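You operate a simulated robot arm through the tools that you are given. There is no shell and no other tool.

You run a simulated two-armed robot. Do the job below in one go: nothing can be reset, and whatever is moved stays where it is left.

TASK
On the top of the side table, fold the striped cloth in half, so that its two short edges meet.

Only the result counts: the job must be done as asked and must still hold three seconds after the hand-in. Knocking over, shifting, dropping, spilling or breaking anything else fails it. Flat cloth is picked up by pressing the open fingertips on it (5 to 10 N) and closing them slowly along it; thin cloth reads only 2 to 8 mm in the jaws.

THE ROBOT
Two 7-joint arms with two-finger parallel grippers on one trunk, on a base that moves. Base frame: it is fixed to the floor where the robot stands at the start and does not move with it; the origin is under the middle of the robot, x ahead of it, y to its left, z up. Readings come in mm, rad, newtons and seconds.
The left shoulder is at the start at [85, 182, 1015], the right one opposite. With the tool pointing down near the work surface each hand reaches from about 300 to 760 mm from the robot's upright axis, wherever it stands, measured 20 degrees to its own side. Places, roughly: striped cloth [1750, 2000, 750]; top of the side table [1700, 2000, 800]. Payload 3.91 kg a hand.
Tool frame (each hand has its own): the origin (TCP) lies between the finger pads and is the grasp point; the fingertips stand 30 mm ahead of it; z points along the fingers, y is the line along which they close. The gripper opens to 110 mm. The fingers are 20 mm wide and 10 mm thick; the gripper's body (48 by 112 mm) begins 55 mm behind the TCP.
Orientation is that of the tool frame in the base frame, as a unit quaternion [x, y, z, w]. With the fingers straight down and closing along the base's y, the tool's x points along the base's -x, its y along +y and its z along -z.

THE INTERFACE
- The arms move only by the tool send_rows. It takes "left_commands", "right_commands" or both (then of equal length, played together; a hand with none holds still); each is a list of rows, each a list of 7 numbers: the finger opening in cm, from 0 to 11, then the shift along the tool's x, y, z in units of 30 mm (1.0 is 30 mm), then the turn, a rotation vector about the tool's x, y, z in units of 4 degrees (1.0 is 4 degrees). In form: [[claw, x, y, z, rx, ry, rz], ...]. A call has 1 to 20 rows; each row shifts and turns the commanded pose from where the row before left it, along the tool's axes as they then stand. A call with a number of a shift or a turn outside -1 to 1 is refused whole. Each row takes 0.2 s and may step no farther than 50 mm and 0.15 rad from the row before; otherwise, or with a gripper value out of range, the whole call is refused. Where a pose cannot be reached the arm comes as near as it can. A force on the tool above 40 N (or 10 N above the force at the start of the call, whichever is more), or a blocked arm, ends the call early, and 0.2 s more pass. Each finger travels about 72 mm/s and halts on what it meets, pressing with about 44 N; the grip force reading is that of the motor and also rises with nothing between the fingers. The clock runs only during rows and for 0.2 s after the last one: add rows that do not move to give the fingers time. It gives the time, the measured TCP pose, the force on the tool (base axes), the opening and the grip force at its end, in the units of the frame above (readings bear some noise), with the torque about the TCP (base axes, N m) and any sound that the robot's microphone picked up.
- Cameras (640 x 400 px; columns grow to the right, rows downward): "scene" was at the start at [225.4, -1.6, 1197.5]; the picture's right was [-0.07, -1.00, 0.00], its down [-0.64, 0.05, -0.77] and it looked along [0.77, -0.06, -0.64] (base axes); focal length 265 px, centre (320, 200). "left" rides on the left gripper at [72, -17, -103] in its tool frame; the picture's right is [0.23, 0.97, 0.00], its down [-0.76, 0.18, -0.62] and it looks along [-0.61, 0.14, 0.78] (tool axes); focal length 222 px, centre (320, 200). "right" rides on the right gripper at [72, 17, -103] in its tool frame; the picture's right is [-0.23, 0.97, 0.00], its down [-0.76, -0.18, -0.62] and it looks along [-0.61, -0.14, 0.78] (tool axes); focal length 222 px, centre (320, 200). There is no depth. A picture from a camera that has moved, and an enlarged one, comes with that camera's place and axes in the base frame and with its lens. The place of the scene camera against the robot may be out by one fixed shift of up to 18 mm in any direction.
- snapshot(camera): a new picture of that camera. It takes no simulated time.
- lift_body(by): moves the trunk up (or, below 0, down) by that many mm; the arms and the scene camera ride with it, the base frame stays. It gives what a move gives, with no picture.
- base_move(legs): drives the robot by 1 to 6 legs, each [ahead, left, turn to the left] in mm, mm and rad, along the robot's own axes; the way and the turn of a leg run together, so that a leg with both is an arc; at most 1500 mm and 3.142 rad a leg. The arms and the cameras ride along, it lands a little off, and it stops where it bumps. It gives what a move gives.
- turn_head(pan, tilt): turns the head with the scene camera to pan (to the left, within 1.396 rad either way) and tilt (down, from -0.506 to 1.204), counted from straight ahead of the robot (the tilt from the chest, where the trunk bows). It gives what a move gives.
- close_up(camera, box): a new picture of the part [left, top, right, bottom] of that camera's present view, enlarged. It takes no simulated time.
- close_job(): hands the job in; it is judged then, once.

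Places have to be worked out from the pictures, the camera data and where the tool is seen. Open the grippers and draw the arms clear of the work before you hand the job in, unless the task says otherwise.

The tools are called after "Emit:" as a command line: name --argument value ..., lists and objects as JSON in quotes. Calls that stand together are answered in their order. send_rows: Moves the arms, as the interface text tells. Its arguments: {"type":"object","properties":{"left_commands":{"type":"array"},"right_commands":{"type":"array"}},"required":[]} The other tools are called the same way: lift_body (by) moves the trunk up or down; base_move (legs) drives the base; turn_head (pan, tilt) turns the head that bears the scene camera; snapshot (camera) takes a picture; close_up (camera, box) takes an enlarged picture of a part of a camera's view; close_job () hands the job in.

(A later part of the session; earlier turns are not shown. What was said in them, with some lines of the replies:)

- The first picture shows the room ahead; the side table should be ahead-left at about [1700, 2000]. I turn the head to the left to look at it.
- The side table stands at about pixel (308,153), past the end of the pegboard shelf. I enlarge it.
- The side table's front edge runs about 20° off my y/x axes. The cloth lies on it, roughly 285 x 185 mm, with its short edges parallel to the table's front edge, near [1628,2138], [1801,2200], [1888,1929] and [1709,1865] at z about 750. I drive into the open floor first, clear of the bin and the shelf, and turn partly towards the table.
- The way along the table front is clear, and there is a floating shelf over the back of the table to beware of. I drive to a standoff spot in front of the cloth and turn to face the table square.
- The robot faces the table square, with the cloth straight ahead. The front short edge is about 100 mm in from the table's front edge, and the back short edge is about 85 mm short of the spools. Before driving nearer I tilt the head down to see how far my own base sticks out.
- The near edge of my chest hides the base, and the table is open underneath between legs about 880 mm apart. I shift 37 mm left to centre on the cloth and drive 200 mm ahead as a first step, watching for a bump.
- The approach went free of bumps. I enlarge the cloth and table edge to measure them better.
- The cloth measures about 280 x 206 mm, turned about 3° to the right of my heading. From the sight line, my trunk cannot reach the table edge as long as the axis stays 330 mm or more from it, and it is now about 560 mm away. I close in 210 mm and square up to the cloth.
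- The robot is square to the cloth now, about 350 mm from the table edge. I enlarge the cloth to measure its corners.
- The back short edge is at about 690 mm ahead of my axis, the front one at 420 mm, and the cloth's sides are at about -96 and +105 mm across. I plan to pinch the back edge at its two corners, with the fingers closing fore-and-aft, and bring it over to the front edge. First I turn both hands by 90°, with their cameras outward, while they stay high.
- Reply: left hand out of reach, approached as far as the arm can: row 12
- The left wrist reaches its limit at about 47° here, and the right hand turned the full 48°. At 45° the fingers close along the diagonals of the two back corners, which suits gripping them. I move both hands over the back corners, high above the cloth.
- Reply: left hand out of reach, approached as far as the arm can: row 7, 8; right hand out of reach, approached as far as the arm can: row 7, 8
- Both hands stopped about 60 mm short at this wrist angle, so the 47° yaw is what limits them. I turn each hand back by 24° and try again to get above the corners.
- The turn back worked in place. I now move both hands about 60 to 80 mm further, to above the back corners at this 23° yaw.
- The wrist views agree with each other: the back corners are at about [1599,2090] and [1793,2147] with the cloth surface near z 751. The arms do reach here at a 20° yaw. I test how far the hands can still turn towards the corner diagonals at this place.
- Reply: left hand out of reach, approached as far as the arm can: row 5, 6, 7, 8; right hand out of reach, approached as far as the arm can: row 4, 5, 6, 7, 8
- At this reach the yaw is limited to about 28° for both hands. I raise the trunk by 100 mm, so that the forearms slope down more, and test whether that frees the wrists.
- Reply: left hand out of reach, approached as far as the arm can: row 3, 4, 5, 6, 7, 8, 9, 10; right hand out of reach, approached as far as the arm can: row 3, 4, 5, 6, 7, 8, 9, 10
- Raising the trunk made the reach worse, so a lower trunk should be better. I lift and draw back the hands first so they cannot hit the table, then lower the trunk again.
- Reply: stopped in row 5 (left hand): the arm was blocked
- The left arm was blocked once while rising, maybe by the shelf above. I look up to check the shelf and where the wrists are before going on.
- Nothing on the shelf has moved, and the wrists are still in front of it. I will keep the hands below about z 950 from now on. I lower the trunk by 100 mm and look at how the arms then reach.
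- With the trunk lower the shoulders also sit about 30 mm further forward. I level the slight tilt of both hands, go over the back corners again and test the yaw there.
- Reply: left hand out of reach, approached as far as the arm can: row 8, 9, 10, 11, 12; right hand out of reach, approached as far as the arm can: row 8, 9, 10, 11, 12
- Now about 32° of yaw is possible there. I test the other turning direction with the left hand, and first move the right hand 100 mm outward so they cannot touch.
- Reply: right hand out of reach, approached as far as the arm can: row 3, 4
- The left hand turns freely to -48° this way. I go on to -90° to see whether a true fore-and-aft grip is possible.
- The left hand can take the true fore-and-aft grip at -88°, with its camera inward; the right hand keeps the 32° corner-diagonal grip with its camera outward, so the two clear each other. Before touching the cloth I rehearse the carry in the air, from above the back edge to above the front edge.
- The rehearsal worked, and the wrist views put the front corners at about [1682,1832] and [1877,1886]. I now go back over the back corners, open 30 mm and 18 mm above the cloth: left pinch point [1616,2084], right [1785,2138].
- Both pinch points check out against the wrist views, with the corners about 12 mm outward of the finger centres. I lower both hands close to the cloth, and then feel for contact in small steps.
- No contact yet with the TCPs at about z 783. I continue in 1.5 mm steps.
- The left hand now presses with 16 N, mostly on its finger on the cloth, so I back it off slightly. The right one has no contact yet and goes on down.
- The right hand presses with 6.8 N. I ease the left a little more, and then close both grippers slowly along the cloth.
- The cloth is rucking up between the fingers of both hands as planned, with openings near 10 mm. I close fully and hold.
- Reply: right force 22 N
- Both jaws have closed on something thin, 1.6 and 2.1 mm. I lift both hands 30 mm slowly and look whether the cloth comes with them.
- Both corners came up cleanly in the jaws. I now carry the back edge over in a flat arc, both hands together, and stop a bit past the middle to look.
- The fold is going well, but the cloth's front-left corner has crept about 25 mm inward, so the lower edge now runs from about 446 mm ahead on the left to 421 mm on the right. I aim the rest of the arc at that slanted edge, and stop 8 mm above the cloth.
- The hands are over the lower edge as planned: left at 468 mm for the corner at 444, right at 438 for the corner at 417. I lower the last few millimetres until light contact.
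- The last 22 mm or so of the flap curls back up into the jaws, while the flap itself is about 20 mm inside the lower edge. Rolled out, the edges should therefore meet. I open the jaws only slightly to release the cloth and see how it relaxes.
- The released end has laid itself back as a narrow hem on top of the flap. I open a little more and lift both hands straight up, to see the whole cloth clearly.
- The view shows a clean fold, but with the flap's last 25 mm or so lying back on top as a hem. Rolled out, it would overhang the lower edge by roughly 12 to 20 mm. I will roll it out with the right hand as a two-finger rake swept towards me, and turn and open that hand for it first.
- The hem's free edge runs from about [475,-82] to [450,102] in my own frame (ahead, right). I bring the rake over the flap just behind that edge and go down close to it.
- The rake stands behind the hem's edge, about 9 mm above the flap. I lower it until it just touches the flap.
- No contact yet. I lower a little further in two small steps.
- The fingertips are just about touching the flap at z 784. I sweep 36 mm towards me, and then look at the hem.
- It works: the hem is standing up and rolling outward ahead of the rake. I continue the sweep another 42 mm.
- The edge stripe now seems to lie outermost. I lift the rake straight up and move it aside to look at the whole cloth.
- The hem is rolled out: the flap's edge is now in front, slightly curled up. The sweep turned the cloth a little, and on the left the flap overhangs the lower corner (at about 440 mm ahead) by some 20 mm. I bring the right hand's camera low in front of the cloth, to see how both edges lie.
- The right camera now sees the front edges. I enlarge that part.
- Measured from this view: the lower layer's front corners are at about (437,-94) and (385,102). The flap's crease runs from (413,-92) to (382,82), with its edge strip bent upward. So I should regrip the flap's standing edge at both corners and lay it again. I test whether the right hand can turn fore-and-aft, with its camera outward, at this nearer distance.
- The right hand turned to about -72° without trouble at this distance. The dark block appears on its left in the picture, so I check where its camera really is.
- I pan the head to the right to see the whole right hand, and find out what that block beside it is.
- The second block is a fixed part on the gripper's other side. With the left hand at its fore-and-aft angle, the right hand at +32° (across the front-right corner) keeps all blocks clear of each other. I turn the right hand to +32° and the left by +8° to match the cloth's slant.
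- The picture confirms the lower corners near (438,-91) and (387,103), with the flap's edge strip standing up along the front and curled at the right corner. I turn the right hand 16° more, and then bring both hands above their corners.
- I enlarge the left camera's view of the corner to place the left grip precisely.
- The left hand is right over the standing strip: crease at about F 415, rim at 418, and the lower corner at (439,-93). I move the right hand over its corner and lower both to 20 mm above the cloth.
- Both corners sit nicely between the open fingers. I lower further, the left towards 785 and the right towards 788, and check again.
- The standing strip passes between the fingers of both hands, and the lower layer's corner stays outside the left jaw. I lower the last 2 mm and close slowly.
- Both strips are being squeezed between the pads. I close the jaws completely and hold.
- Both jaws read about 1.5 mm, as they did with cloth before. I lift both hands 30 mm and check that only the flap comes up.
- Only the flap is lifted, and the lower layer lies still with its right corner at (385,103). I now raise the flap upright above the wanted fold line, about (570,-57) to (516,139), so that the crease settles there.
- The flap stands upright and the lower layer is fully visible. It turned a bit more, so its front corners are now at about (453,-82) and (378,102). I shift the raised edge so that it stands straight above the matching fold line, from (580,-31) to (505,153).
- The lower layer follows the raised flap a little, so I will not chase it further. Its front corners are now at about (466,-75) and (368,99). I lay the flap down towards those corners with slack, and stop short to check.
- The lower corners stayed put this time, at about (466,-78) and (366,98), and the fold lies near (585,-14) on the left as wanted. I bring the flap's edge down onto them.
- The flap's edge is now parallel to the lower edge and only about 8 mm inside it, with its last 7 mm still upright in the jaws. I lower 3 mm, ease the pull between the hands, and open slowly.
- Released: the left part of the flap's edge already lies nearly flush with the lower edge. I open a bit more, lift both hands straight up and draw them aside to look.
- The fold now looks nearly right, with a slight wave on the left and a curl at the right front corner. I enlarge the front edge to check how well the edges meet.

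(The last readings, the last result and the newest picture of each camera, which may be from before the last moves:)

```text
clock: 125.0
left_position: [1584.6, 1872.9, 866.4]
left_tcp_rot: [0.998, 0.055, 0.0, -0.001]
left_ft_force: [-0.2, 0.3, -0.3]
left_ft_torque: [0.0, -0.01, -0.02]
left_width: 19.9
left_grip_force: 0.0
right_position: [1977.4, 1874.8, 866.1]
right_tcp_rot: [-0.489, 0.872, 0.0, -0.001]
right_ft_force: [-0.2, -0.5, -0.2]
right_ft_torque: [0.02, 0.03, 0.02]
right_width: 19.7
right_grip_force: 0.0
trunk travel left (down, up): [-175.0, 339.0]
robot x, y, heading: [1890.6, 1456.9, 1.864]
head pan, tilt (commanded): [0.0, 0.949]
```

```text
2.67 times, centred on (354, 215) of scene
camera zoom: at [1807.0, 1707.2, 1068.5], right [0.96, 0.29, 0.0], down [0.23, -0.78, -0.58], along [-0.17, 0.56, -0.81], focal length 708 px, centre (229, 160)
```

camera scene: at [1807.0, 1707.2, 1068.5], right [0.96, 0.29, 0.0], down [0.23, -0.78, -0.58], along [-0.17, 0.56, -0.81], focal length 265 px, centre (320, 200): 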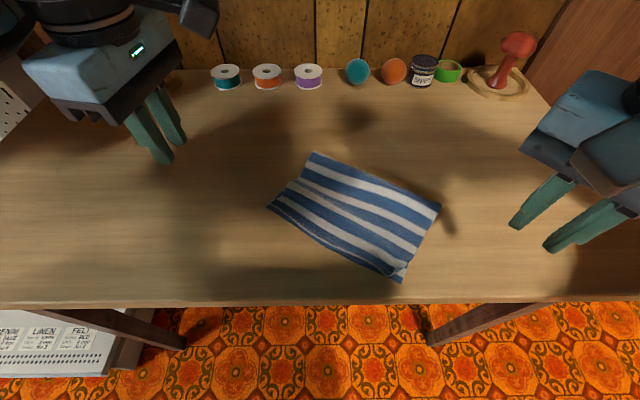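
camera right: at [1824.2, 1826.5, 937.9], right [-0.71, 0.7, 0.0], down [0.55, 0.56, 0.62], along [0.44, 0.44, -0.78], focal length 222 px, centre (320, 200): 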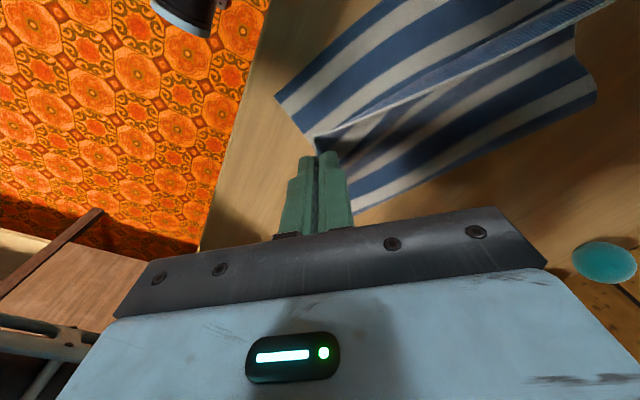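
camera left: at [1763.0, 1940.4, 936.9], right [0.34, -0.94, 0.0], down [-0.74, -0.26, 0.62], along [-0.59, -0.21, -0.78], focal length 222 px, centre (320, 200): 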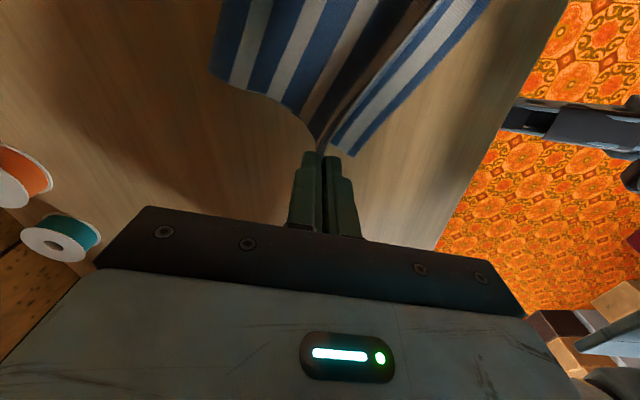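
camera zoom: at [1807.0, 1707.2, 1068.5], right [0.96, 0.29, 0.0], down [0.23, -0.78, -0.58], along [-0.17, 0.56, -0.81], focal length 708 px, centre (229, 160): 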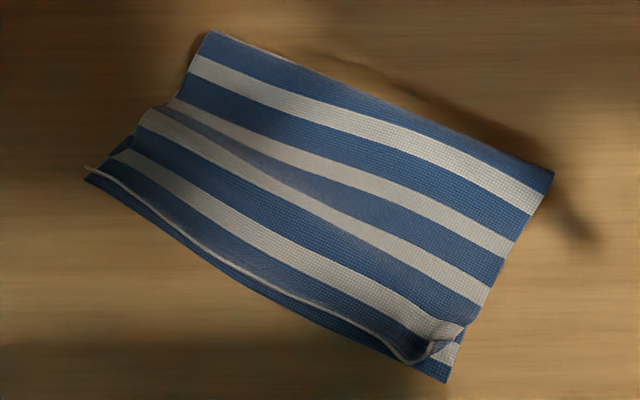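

The edges lie within about 5 to 8 mm of each other along most of the width. Only the flap's front-right corner is still rucked up, about 20 mm short. I close the right hand and bring it behind that ruck, to push it gently outward.

Emit:
send_rows --right_commands '[[1, 0.4975, 0.707, 0, 0, 0, 0], [0, 0.4975, 0.707, 0, 0, 0, 0], [0, 0.4975, 0.707, 0, 0, 0, 0], [0, 0.4975, 0.707, 0, 0, 0, 0], [0, 0, 0, 0.7, 0, 0, 0], [0, 0, 0, 0.7, 0, 0, 0], [0, 0, 0, 0.6, 0, 0, 0], [0, 0, 0, 0, 0, 0, 0]]'

Emit:
close_up --camera "right" --box '[200, 40, 440, 190]'

Emit:
close_up --camera "scene" --box '[320, 180, 448, 290]'

```text
clock: 126.8
left_position: [1585.0, 1874.6, 866.1]
left_tcp_rot: [0.998, 0.057, 0.0, -0.001]
left_ft_force: [0.3, 0.5, 0.8]
left_ft_torque: [-0.03, 0.03, -0.01]
left_width: 19.9
left_grip_force: 0.0
right_position: [1872.9, 1868.4, 806.7]
right_tcp_rot: [-0.489, 0.872, 0.0, 0.0]
right_ft_force: [-0.1, -0.7, 0.5]
right_ft_torque: [-0.02, -0.01, -0.01]
right_width: 0.0
right_grip_force: 37.9
trunk travel left (down, up): [-175.0, 339.0]
robot x, y, heading: [1894.2, 1455.4, 1.864]
head pan, tilt (commanded): [0.0, 0.949]
```

```text
2.67 times, centred on (320, 115) of right
camera zoom: at [1820.4, 1815.5, 911.0], right [-0.71, 0.7, 0.0], down [0.55, 0.56, 0.62], along [0.44, 0.44, -0.78], focal length 592 px, centre (320, 427)
```

zoom: 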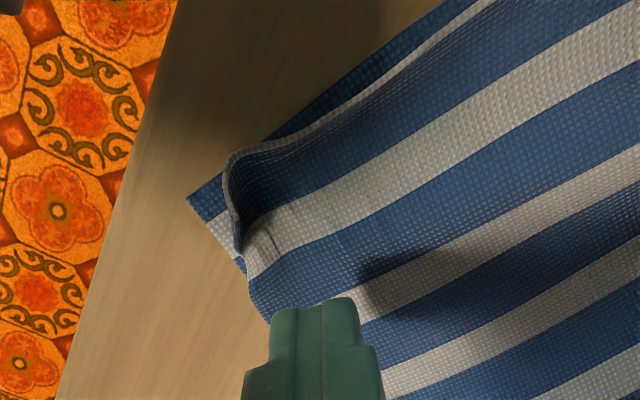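

```text
3.64 times, centred on (384, 235) of scene
camera zoom: at [1806.9, 1707.4, 1068.4], right [0.96, 0.29, 0.0], down [0.23, -0.78, -0.58], along [-0.17, 0.56, -0.81], focal length 965 px, centre (87, 73)
```

zoom: 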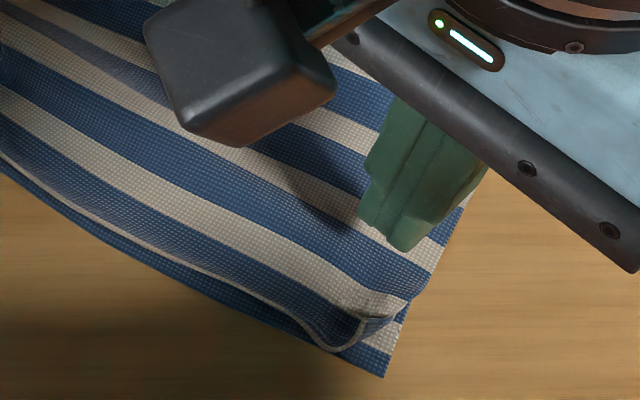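

In this view the corner is clear: the last 23 mm of the flap's front edge stands up as a little wall from (365,79) to (376,99), folded back from the lower corner at (360,96). I place the closed fingertips inside that wall and go down to just above the flap.

Emit:
send_rows --right_commands '[[0, 0.857, -0.06, 0, 0, 0, 0], [0, 0, 0, 0, 0, 0, 0], [0, 0, 0, 0.25, 0, 0, 0], [0, 0, 0, 0.25, 0, 0, 0], [0, 0, 0, 0.1, 0, 0, 0], [0, 0, 0, 0, 0, 0, 0]]'

Emit:
close_up --camera "right" --box '[200, 60, 440, 210]'

```text
clock: 128.2
left_position: [1584.5, 1874.0, 867.5]
left_tcp_rot: [0.998, 0.057, 0.0, 0.0]
left_ft_force: [-0.4, 0.0, 0.8]
left_ft_torque: [-0.02, -0.01, 0.03]
left_width: 20.1
left_grip_force: 0.0
right_position: [1860.2, 1845.7, 789.0]
right_tcp_rot: [-0.489, 0.872, 0.0, -0.001]
right_ft_force: [1.5, 0.6, -0.1]
right_ft_torque: [-0.05, 0.02, -0.01]
right_width: 0.0
right_grip_force: 37.9
trunk travel left (down, up): [-175.0, 339.0]
robot x, y, heading: [1892.8, 1457.7, 1.862]
head pan, tilt (commanded): [0.0, 0.949]
```

```text
2.67 times, centred on (320, 135) of right
camera zoom: at [1808.4, 1792.2, 892.5], right [-0.71, 0.7, 0.0], down [0.55, 0.56, 0.62], along [0.44, 0.44, -0.78], focal length 592 px, centre (320, 373)
```

zoom: 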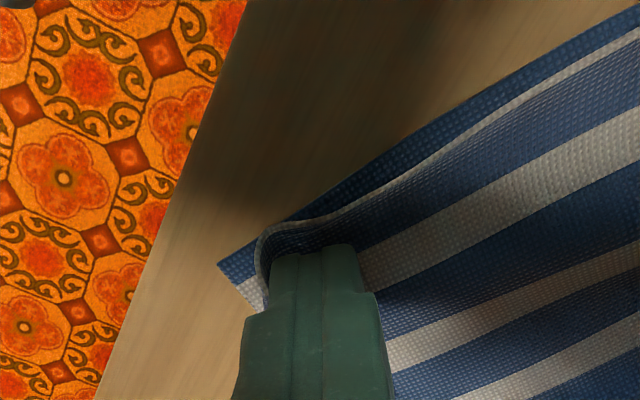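

The fingertips are inside the folded-up corner. I sweep 28 mm outward towards the lower layer's corner.

Emit:
send_rows --right_commands '[[0, 0, 0, 0.06, 0, 0, 0], [0, 0.042, -0.181, 0, 0, 0, 0], [0, 0.042, -0.181, 0, 0, 0, 0], [0, 0.042, -0.181, 0, 0, 0, 0], [0, 0.042, -0.181, 0, 0, 0, 0], [0, 0.042, -0.181, 0, 0, 0, 0]]'

Emit:
close_up --camera "right" --box '[200, 60, 440, 210]'

Emit:
close_up --camera "scene" --box '[320, 180, 448, 290]'

```text
clock: 129.6
left_position: [1585.5, 1874.1, 866.7]
left_tcp_rot: [0.998, 0.057, 0.0, 0.0]
left_ft_force: [-0.3, -0.3, -0.2]
left_ft_torque: [0.0, -0.01, 0.02]
left_width: 20.1
left_grip_force: 0.0
right_position: [1882.0, 1826.4, 787.4]
right_tcp_rot: [-0.49, 0.872, -0.001, 0.0]
right_ft_force: [0.8, -0.1, -0.2]
right_ft_torque: [0.03, -0.01, -0.02]
right_width: 0.0
right_grip_force: 38.0
trunk travel left (down, up): [-175.0, 339.0]
robot x, y, heading: [1894.1, 1455.2, 1.863]
head pan, tilt (commanded): [0.0, 0.949]
```

```text
2.67 times, centred on (320, 135) of right
camera zoom: at [1828.4, 1772.7, 891.3], right [-0.71, 0.7, 0.0], down [0.55, 0.56, 0.62], along [0.44, 0.44, -0.78], focal length 592 px, centre (320, 373)
```

zoom: 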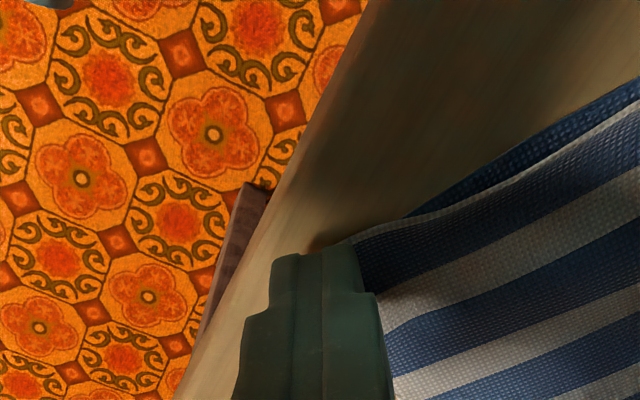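

```text
3.64 times, centred on (384, 235) of scene
camera zoom: at [1806.9, 1707.4, 1068.4], right [0.96, 0.29, 0.0], down [0.23, -0.78, -0.58], along [-0.17, 0.56, -0.81], focal length 965 px, centre (87, 73)
```

zoom: 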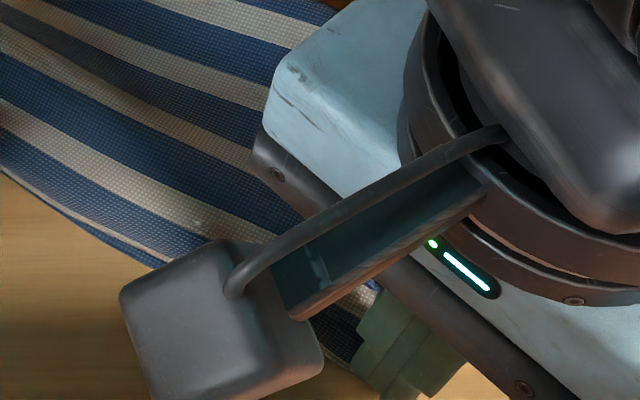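

The fingertips have passed over the corner. I lift them straight up and move the hand aside to see the result.

Emit:
send_rows --right_commands '[[0, 0, 0, -0.3, 0, 0, 0], [0, 0, 0, -0.7, 0, 0, 0], [0, 0, 0, -0.9, 0, 0, 0], [0, 0, 0, -0.8, 0, 0, 0], [0, -0.67, -0.6, 0, 0, 0, 0], [0, -0.67, -0.6, 0, 0, 0, 0], [0, -0.67, -0.6, 0, 0, 0, 0], [0, -0.67, -0.6, 0, 0, 0, 0]]'

Emit:
close_up --camera "scene" --box '[340, 230, 436, 290]'

Emit:
close_up --camera "scene" --box '[250, 140, 458, 290]'

```text
clock: 131.4
left_position: [1584.7, 1874.2, 866.8]
left_tcp_rot: [0.998, 0.057, -0.001, -0.001]
left_ft_force: [0.3, -0.8, -0.8]
left_ft_torque: [0.01, -0.02, -0.01]
left_width: 20.3
left_grip_force: 0.0
right_position: [1984.5, 1857.2, 867.4]
right_tcp_rot: [-0.49, 0.872, 0.0, -0.001]
right_ft_force: [-0.1, 0.7, -0.9]
right_ft_torque: [0.02, -0.01, 0.03]
right_width: 0.0
right_grip_force: 37.1
trunk travel left (down, up): [-175.0, 339.0]
robot x, y, heading: [1894.0, 1455.2, 1.861]
head pan, tilt (commanded): [0.0, 0.949]
```

```text
6.67 times, centred on (388, 260) of scene
camera zoom: at [1807.3, 1707.4, 1068.5], right [0.96, 0.29, 0.0], down [0.23, -0.78, -0.58], along [-0.17, 0.56, -0.81], focal length 1769 px, centre (-133, -200)
```

zoom: 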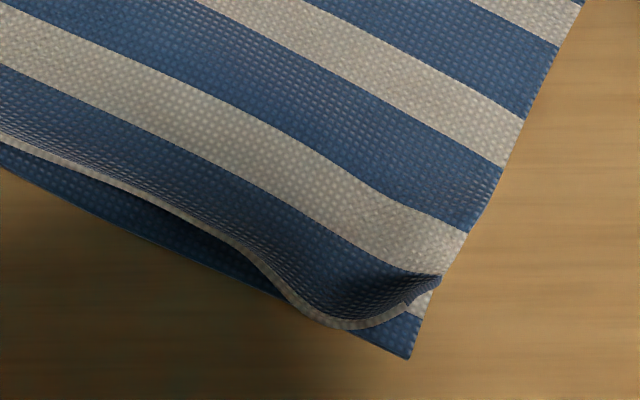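

```text
2.67 times, centred on (354, 215) of scene
camera zoom: at [1807.3, 1707.4, 1068.5], right [0.96, 0.29, 0.0], down [0.23, -0.78, -0.58], along [-0.17, 0.56, -0.81], focal length 708 px, centre (229, 160)
```

zoom: 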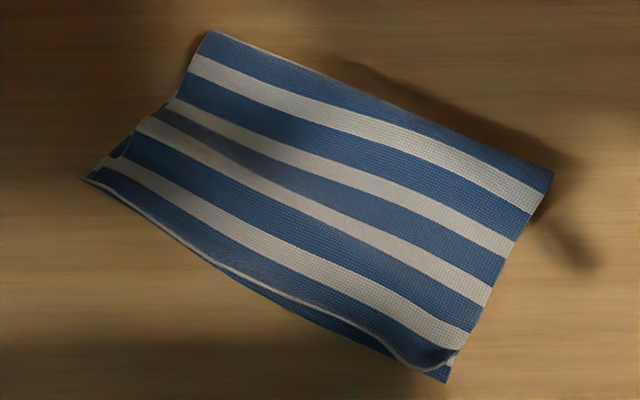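

The corner rolled out well: the flap's front edge is now within about 7 to 11 mm of the lower edge everywhere. I look closely at the left part, where a wave remains in the cloth.

Emit:
close_up --camera "scene" --box '[260, 140, 372, 210]'

Emit:
close_up --camera "scene" --box '[256, 190, 352, 250]'

```text
5.71 times, centred on (316, 175) of scene
camera zoom: at [1807.3, 1707.4, 1068.5], right [0.96, 0.29, 0.0], down [0.23, -0.78, -0.58], along [-0.17, 0.56, -0.81], focal length 1517 px, centre (343, 343)
```

zoom: 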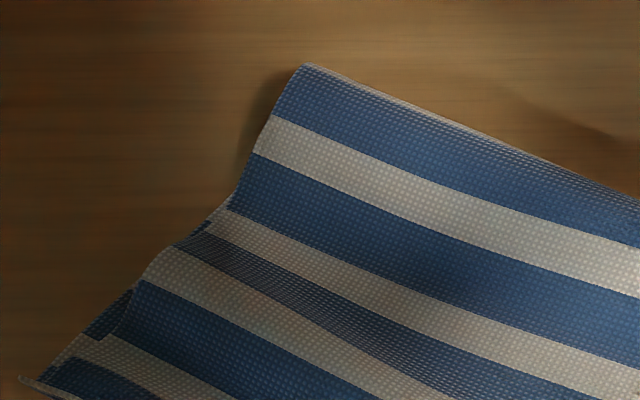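

```text
6.67 times, centred on (304, 220) of scene
camera zoom: at [1807.3, 1707.4, 1068.5], right [0.96, 0.29, 0.0], down [0.23, -0.78, -0.58], along [-0.17, 0.56, -0.81], focal length 1769 px, centre (427, 67)
```

zoom: 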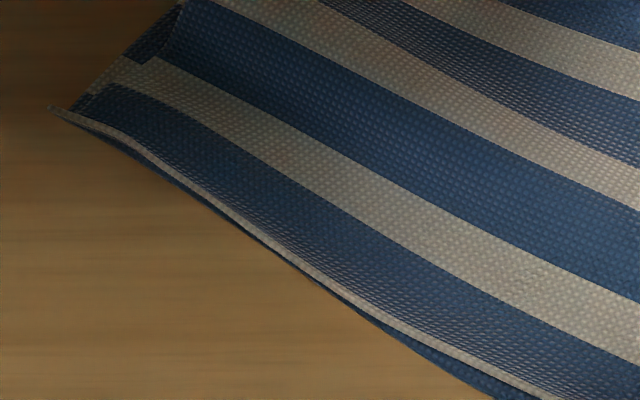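

On the left the two edges lie flush within a few millimetres, and the remaining wave is low, so I leave the cloth as it is. I open both grippers, raise the hands, and draw them outward away from the work.

Emit:
send_rows --left_commands '[[4, 0, 0, -0.8, 0, 0, 0], [5, -0.7, 0, -0.5, 0, 0, 0], [6, -0.7, 0, 0, 0, 0, 0], [6, 0, 0, 0, 0, 0, 0]]' --right_commands '[[2, 0, 0, -0.8, 0, 0, 0], [4, -0.4, -0.4, -0.5, 0, 0, 0], [6, -0.4, -0.4, 0, 0, 0, 0], [6, 0, 0, 0, 0, 0, 0]]'

Emit:
base_move --legs '[[-250, 0, 0]]'

Emit:
turn_head --pan 0.0 --tilt 0.7

Emit:
snapshot --camera "scene"

Emit:
close_up --camera "scene" --box '[240, 130, 432, 250]'

```text
clock: 132.4
left_position: [1542.4, 1869.4, 905.4]
left_tcp_rot: [0.998, 0.057, 0.0, 0.0]
left_ft_force: [1.1, 0.0, 0.3]
left_ft_torque: [0.02, 0.03, -0.01]
left_width: 60.0
left_grip_force: 0.0
right_position: [2017.1, 1866.2, 907.1]
right_tcp_rot: [-0.489, 0.872, -0.001, -0.001]
right_ft_force: [0.3, 0.7, -0.6]
right_ft_torque: [0.01, 0.02, -0.02]
right_width: 60.0
right_grip_force: 0.1
trunk travel left (down, up): [-175.0, 339.0]
robot x, y, heading: [1893.1, 1455.8, 1.859]
head pan, tilt (commanded): [0.0, 0.949]
```

```text
clock: 134.2
left_position: [1613.9, 1630.8, 906.2]
left_tcp_rot: [0.998, 0.055, 0.0, -0.001]
left_ft_force: [0.5, -0.4, 0.0]
left_ft_torque: [0.0, -0.05, 0.0]
left_width: 60.1
left_grip_force: 0.0
right_position: [2090.7, 1625.8, 906.9]
right_tcp_rot: [-0.488, 0.873, 0.0, 0.0]
right_ft_force: [0.6, 0.1, 0.2]
right_ft_torque: [0.01, -0.03, 0.0]
right_width: 59.8
right_grip_force: 0.1
trunk travel left (down, up): [-175.0, 339.0]
robot x, y, heading: [1963.2, 1219.6, 1.859]
head pan, tilt (commanded): [0.0, 0.949]
```

```text
clock: 135.0
left_position: [1614.4, 1630.8, 905.8]
left_tcp_rot: [0.998, 0.055, 0.0, 0.0]
left_ft_force: [-0.4, 0.5, -0.1]
left_ft_torque: [-0.02, 0.03, -0.01]
left_width: 59.9
left_grip_force: 0.0
right_position: [2089.7, 1626.0, 906.4]
right_tcp_rot: [-0.488, 0.873, 0.0, 0.0]
right_ft_force: [0.7, -0.8, 0.7]
right_ft_torque: [-0.02, 0.03, 0.04]
right_width: 60.2
right_grip_force: 0.0
trunk travel left (down, up): [-175.0, 339.0]
robot x, y, heading: [1966.3, 1215.8, 1.863]
head pan, tilt (commanded): [0.0, 0.7]
```

```text
taken
camera scene: at [1875.7, 1480.1, 1088.1], right [0.96, 0.29, 0.0], down [0.18, -0.62, -0.76], along [-0.22, 0.73, -0.64], focal length 265 px, centre (320, 200)
```

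scene: 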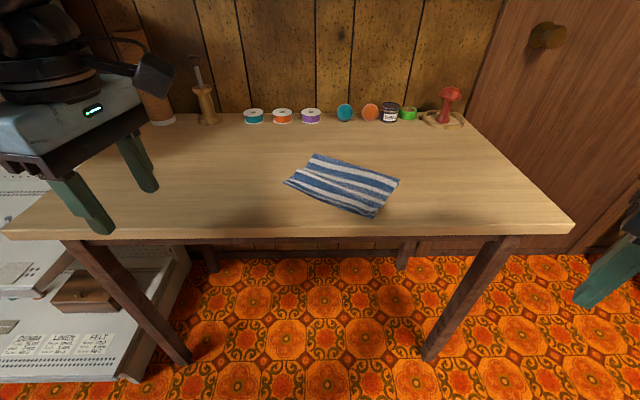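

```text
3.33 times, centred on (336, 190) of scene
camera zoom: at [1875.7, 1480.1, 1088.1], right [0.96, 0.29, 0.0], down [0.18, -0.62, -0.76], along [-0.22, 0.73, -0.64], focal length 885 px, centre (267, 233)
```

zoom: 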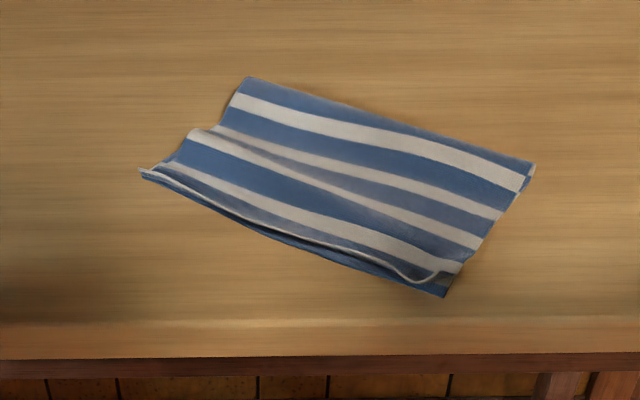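

The lower view confirms it. The cloth is folded in half with its two short edges lying together, and it is wholly on the table. The spools, balls, jar, tape and pincushion stand where they were, the grippers are open and the arms are clear. I hand the job in.

Emit:
close_job

```text
The job is handed in.
```

I folded the striped cloth in half on the side table and handed the job in. By my last pictures, its two short edges lie within about 11 mm of each other.

- **Edges:** they are flush to within a few millimetres on the left. The largest gap, about 11 mm, is at the front-right corner, where the top layer still curls up slightly.
- **Flatness:** a low wave, which I judge to be 10 to 15 mm high, remains in the left part of the top layer. I left it, because smoothing it could have shifted the edges.
- **Position:** refolding turned the cloth by roughly 30° from where it lay. It is still entirely on the table top, with its nearest corner about 20 mm from the front edge.
- **Surroundings:** the left arm was blocked once while rising, probably by the shelf above. I checked the shelf right after that and nothing had moved. The items on the table look undisturbed in the last picture.

Both grippers are open, and I backed the robot about 250 mm away from the table before handing in.
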